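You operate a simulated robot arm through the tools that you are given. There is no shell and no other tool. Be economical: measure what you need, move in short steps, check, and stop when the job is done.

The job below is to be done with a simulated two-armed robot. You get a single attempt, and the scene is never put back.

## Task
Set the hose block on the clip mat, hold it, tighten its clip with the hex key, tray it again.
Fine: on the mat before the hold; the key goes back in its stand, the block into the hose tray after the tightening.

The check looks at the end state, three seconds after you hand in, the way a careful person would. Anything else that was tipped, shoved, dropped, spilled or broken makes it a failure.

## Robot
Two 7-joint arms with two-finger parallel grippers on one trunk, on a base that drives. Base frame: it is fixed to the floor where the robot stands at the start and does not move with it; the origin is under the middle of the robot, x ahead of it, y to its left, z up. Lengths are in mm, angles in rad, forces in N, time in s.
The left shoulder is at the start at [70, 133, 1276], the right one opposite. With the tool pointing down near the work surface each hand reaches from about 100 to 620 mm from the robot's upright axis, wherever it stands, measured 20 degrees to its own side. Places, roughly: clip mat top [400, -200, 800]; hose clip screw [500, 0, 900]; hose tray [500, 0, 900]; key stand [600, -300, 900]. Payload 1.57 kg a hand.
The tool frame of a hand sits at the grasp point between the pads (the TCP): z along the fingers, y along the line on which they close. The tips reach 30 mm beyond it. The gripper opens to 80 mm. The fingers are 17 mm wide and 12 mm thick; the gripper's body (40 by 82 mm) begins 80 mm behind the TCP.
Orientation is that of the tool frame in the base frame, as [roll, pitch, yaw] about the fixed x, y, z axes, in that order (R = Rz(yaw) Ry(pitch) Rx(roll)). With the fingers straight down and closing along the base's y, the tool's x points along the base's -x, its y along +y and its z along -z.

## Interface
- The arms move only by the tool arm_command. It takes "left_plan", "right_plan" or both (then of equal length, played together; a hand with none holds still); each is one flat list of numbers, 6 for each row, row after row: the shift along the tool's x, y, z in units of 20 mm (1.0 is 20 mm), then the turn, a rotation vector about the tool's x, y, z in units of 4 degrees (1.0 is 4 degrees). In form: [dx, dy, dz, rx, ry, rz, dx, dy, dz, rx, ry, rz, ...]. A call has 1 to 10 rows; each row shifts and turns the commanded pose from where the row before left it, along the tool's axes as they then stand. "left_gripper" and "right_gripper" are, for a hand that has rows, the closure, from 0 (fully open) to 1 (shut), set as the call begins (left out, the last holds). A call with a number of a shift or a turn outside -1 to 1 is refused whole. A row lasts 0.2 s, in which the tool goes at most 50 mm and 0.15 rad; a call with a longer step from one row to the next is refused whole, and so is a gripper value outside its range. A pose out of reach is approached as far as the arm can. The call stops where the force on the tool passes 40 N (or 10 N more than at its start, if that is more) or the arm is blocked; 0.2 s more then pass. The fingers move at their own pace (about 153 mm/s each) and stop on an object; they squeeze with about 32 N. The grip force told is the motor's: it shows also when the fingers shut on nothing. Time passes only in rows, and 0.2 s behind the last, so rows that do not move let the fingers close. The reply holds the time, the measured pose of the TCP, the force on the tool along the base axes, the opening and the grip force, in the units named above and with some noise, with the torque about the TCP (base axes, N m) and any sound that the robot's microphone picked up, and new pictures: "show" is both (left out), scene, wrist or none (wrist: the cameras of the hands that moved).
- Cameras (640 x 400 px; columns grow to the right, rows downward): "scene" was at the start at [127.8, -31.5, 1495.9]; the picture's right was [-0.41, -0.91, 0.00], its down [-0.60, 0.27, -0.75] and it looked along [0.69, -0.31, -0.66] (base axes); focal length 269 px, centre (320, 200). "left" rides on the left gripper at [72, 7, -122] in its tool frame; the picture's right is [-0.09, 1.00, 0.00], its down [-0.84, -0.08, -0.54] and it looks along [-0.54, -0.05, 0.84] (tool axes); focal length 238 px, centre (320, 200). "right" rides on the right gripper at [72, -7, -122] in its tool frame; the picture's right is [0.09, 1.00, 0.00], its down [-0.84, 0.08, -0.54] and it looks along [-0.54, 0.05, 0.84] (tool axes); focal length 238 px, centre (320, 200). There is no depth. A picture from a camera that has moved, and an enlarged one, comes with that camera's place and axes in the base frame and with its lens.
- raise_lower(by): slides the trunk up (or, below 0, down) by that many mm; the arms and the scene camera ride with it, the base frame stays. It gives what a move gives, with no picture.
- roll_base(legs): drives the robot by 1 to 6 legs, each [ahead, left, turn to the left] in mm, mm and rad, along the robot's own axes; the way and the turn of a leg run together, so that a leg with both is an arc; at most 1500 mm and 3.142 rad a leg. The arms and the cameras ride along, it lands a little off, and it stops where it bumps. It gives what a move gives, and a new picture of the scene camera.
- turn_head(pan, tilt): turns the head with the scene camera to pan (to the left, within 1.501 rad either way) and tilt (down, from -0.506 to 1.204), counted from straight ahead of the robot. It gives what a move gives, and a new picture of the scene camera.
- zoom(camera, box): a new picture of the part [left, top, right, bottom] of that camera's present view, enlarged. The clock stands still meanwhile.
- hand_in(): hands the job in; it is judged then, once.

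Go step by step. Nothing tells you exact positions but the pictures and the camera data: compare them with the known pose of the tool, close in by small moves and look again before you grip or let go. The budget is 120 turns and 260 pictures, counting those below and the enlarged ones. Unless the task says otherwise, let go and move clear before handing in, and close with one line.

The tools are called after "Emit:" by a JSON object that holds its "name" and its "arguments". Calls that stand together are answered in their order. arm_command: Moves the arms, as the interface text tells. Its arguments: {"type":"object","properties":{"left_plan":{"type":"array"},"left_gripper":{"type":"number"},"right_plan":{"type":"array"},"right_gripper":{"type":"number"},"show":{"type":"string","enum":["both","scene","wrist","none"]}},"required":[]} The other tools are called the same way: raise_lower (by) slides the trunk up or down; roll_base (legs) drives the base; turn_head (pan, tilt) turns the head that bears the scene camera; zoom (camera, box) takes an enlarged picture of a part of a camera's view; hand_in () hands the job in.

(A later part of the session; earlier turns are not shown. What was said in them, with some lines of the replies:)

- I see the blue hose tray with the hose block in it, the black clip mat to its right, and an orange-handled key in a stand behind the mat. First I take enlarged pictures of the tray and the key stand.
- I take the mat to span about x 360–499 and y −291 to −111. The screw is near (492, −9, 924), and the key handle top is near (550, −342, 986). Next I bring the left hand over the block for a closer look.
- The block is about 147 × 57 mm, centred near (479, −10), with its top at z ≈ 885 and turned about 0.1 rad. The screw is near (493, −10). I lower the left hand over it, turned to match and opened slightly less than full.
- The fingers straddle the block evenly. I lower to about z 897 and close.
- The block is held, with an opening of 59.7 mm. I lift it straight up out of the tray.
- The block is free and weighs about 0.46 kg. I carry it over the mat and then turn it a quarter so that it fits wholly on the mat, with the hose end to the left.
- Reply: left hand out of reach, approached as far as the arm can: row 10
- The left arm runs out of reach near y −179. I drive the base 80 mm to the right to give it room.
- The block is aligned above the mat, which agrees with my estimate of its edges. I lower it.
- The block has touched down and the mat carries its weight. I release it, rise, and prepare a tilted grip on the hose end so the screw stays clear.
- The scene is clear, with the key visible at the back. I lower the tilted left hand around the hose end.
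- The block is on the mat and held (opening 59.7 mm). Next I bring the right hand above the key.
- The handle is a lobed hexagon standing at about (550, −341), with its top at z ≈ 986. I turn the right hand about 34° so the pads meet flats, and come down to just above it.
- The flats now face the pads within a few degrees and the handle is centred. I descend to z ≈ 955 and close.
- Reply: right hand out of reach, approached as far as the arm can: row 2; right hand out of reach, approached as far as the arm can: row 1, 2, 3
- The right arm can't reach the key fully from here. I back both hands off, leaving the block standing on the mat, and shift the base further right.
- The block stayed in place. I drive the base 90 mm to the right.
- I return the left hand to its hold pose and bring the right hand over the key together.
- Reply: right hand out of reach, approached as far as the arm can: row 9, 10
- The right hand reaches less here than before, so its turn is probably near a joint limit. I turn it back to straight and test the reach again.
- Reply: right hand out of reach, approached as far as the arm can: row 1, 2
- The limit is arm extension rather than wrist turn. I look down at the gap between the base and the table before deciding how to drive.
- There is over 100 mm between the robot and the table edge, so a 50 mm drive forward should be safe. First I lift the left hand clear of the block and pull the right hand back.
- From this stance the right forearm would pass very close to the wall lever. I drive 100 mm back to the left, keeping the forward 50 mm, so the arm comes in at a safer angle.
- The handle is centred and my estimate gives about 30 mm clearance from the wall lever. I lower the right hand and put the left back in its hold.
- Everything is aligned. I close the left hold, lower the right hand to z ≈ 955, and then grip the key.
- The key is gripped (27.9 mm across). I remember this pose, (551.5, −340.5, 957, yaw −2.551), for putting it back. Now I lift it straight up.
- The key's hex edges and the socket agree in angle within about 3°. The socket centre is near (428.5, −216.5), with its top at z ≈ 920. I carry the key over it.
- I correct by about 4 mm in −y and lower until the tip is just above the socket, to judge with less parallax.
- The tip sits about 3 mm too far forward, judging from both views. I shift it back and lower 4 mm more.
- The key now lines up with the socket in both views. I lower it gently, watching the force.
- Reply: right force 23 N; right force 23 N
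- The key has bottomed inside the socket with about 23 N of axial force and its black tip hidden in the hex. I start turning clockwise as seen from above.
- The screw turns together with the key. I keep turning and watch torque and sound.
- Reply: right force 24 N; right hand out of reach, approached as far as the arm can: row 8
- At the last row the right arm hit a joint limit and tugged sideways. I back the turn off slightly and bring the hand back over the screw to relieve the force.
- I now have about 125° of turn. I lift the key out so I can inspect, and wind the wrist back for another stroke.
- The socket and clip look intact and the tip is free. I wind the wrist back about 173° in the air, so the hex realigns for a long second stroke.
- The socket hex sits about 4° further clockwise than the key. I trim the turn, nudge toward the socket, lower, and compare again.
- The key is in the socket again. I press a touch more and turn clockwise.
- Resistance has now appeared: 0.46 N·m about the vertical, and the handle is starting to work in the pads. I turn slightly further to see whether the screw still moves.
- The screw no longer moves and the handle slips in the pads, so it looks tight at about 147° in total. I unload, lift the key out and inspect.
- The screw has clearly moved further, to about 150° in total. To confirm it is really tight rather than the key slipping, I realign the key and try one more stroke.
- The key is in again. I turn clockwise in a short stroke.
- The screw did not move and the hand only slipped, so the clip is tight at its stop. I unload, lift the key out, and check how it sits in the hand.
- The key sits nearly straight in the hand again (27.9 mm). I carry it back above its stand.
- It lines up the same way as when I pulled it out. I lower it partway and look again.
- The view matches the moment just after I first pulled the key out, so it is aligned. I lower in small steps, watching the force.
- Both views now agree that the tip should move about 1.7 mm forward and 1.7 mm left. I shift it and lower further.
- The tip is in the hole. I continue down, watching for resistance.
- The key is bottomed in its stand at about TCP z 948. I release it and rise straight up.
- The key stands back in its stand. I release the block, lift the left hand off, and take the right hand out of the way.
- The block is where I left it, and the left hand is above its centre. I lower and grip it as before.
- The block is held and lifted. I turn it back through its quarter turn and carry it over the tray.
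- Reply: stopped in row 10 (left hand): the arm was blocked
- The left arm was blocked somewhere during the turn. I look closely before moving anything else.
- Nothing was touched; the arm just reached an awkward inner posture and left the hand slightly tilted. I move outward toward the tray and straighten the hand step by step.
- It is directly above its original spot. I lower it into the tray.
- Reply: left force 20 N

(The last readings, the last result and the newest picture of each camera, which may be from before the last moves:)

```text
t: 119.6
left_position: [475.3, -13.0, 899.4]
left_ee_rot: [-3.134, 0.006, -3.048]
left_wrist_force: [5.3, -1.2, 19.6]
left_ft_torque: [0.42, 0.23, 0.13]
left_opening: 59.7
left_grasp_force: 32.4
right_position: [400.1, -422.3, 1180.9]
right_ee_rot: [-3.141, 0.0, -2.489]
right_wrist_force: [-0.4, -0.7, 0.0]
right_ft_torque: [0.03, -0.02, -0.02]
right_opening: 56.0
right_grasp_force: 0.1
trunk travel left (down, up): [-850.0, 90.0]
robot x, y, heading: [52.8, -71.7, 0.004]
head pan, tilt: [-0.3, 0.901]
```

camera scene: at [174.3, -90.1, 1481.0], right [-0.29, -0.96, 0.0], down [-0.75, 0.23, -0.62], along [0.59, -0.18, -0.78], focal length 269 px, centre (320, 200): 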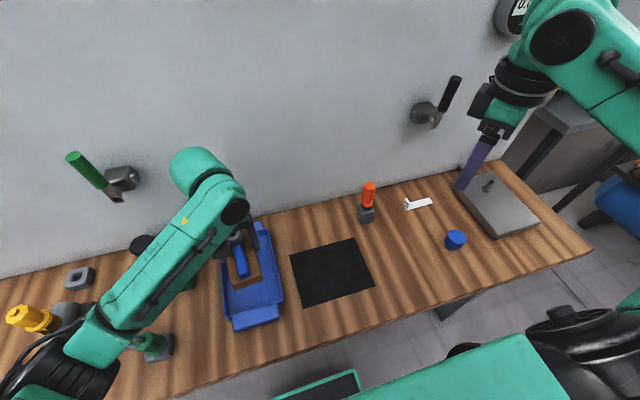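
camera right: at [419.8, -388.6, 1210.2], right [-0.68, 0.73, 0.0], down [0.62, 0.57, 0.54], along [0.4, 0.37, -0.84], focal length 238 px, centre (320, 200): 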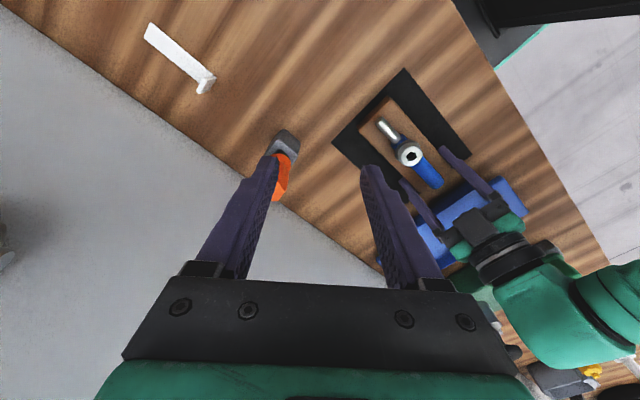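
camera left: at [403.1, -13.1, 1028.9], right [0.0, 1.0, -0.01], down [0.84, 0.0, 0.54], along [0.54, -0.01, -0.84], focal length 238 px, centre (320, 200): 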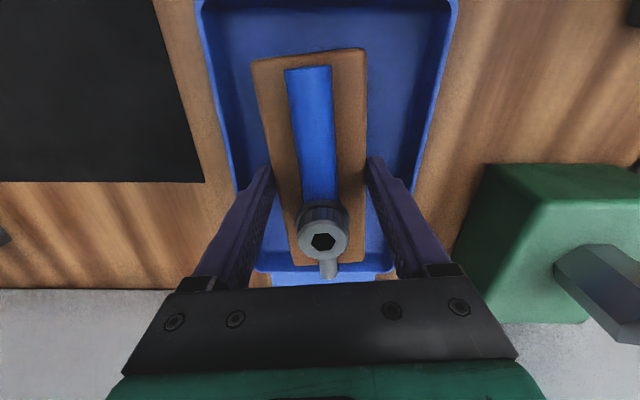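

The block rests on the tray floor. I ease the pressure off, open slightly so the fingers clear the tray walls, and rise straight up.

Emit:
{"name": "arm_command", "arguments": {"left_plan": [0, 0, -0.05, 0, 0, 0, 0, 0, 0, 0, 0, 0, 0, 0, -0.5, 0, 0, 0, 0, 0, -1, 0, 0, 0, 0, 0, -1, 0, 0, 0, 0, 0, -1, 0, 0, 0, 0, 0, -1, 0, 0, 0, 0, 0, -1, 0, 0, 0, 0, 0, -1, 0, 0, 0, 0, 0, -1, 0, 0, 0], "left_gripper": 0.1, "show": "both"}}

Emit:
{"name": "zoom", "arguments": {"camera": "scene", "box": [330, 160, 410, 240]}}

Emit:
{"name": "zoom", "arguments": {"camera": "left", "box": [240, 0, 400, 200]}}

```text
t: 121.8
left_position: [475.7, -12.7, 1048.0]
left_ee_rot: [-3.134, 0.0, -3.048]
left_wrist_force: [0.1, 0.7, -0.5]
left_ft_torque: [0.03, -0.01, -0.02]
left_opening: 71.9
left_grasp_force: 0.0
right_position: [401.7, -420.2, 1180.3]
right_ee_rot: [-3.141, -0.001, -2.489]
right_wrist_force: [0.4, -0.8, 0.2]
right_ft_torque: [-0.03, -0.02, 0.01]
right_opening: 56.1
right_grasp_force: 0.0
trunk travel left (down, up): [-850.0, 90.0]
robot x, y, heading: [50.8, -68.9, 0.003]
head pan, tilt: [-0.3, 0.901]
camera scene: at [173.3, -91.2, 1481.1], right [-0.29, -0.96, 0.0], down [-0.75, 0.23, -0.62], along [0.59, -0.18, -0.78], focal length 269 px, centre (320, 200)
camera left: at [402.1, -12.2, 1171.5], right [0.0, 1.0, -0.01], down [0.84, 0.0, 0.54], along [0.54, -0.01, -0.84], focal length 238 px, centre (320, 200)
```

scene: 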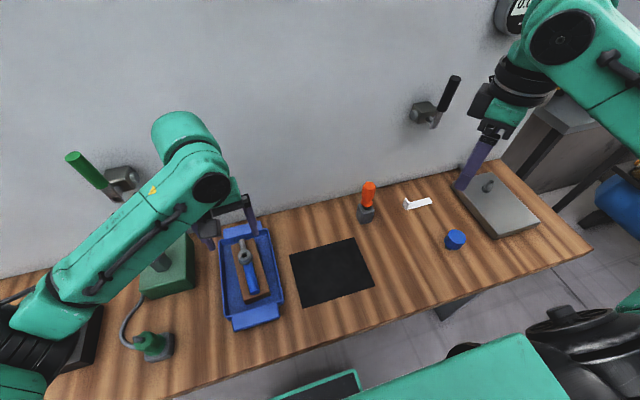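
left: 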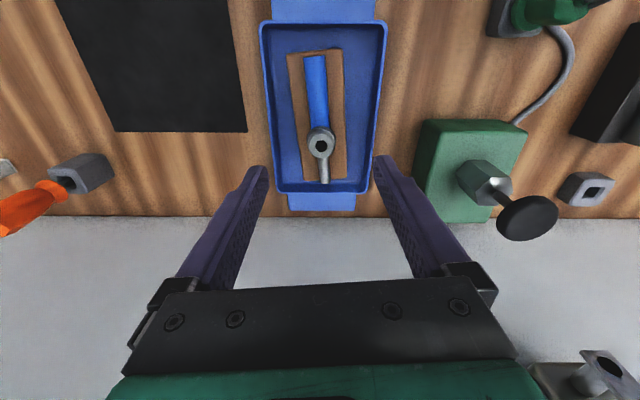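

```text
5.00 times, centred on (370, 200) of scene
camera zoom: at [173.3, -91.2, 1481.1], right [-0.29, -0.96, 0.0], down [-0.75, 0.23, -0.62], along [0.59, -0.18, -0.78], focal length 1346 px, centre (70, 200)
```

zoom: 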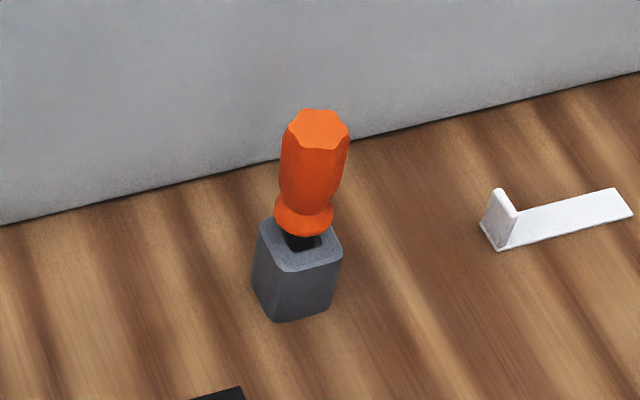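

```text
2.00 times, centred on (320, 100) of left
camera zoom: at [402.1, -12.2, 1171.5], right [0.0, 1.0, -0.01], down [0.84, 0.0, 0.54], along [0.54, -0.01, -0.84], focal length 477 px, centre (320, 400)
```

zoom: 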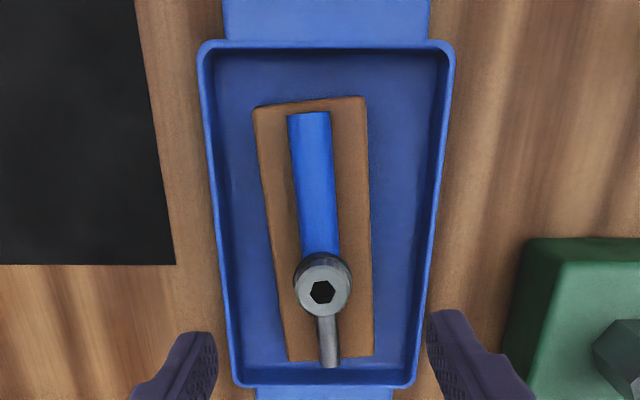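

The block lies flat in its tray, the key stands in its stand, nothing else looks disturbed, and both hands are clear.

Emit:
{"name": "hand_in", "arguments": {}}

```text
The job is handed in.
```

I set the block on the mat, held it and tightened its clip about 150° until the screw stopped turning; the key is back in its stand and the block back in the hose tray.
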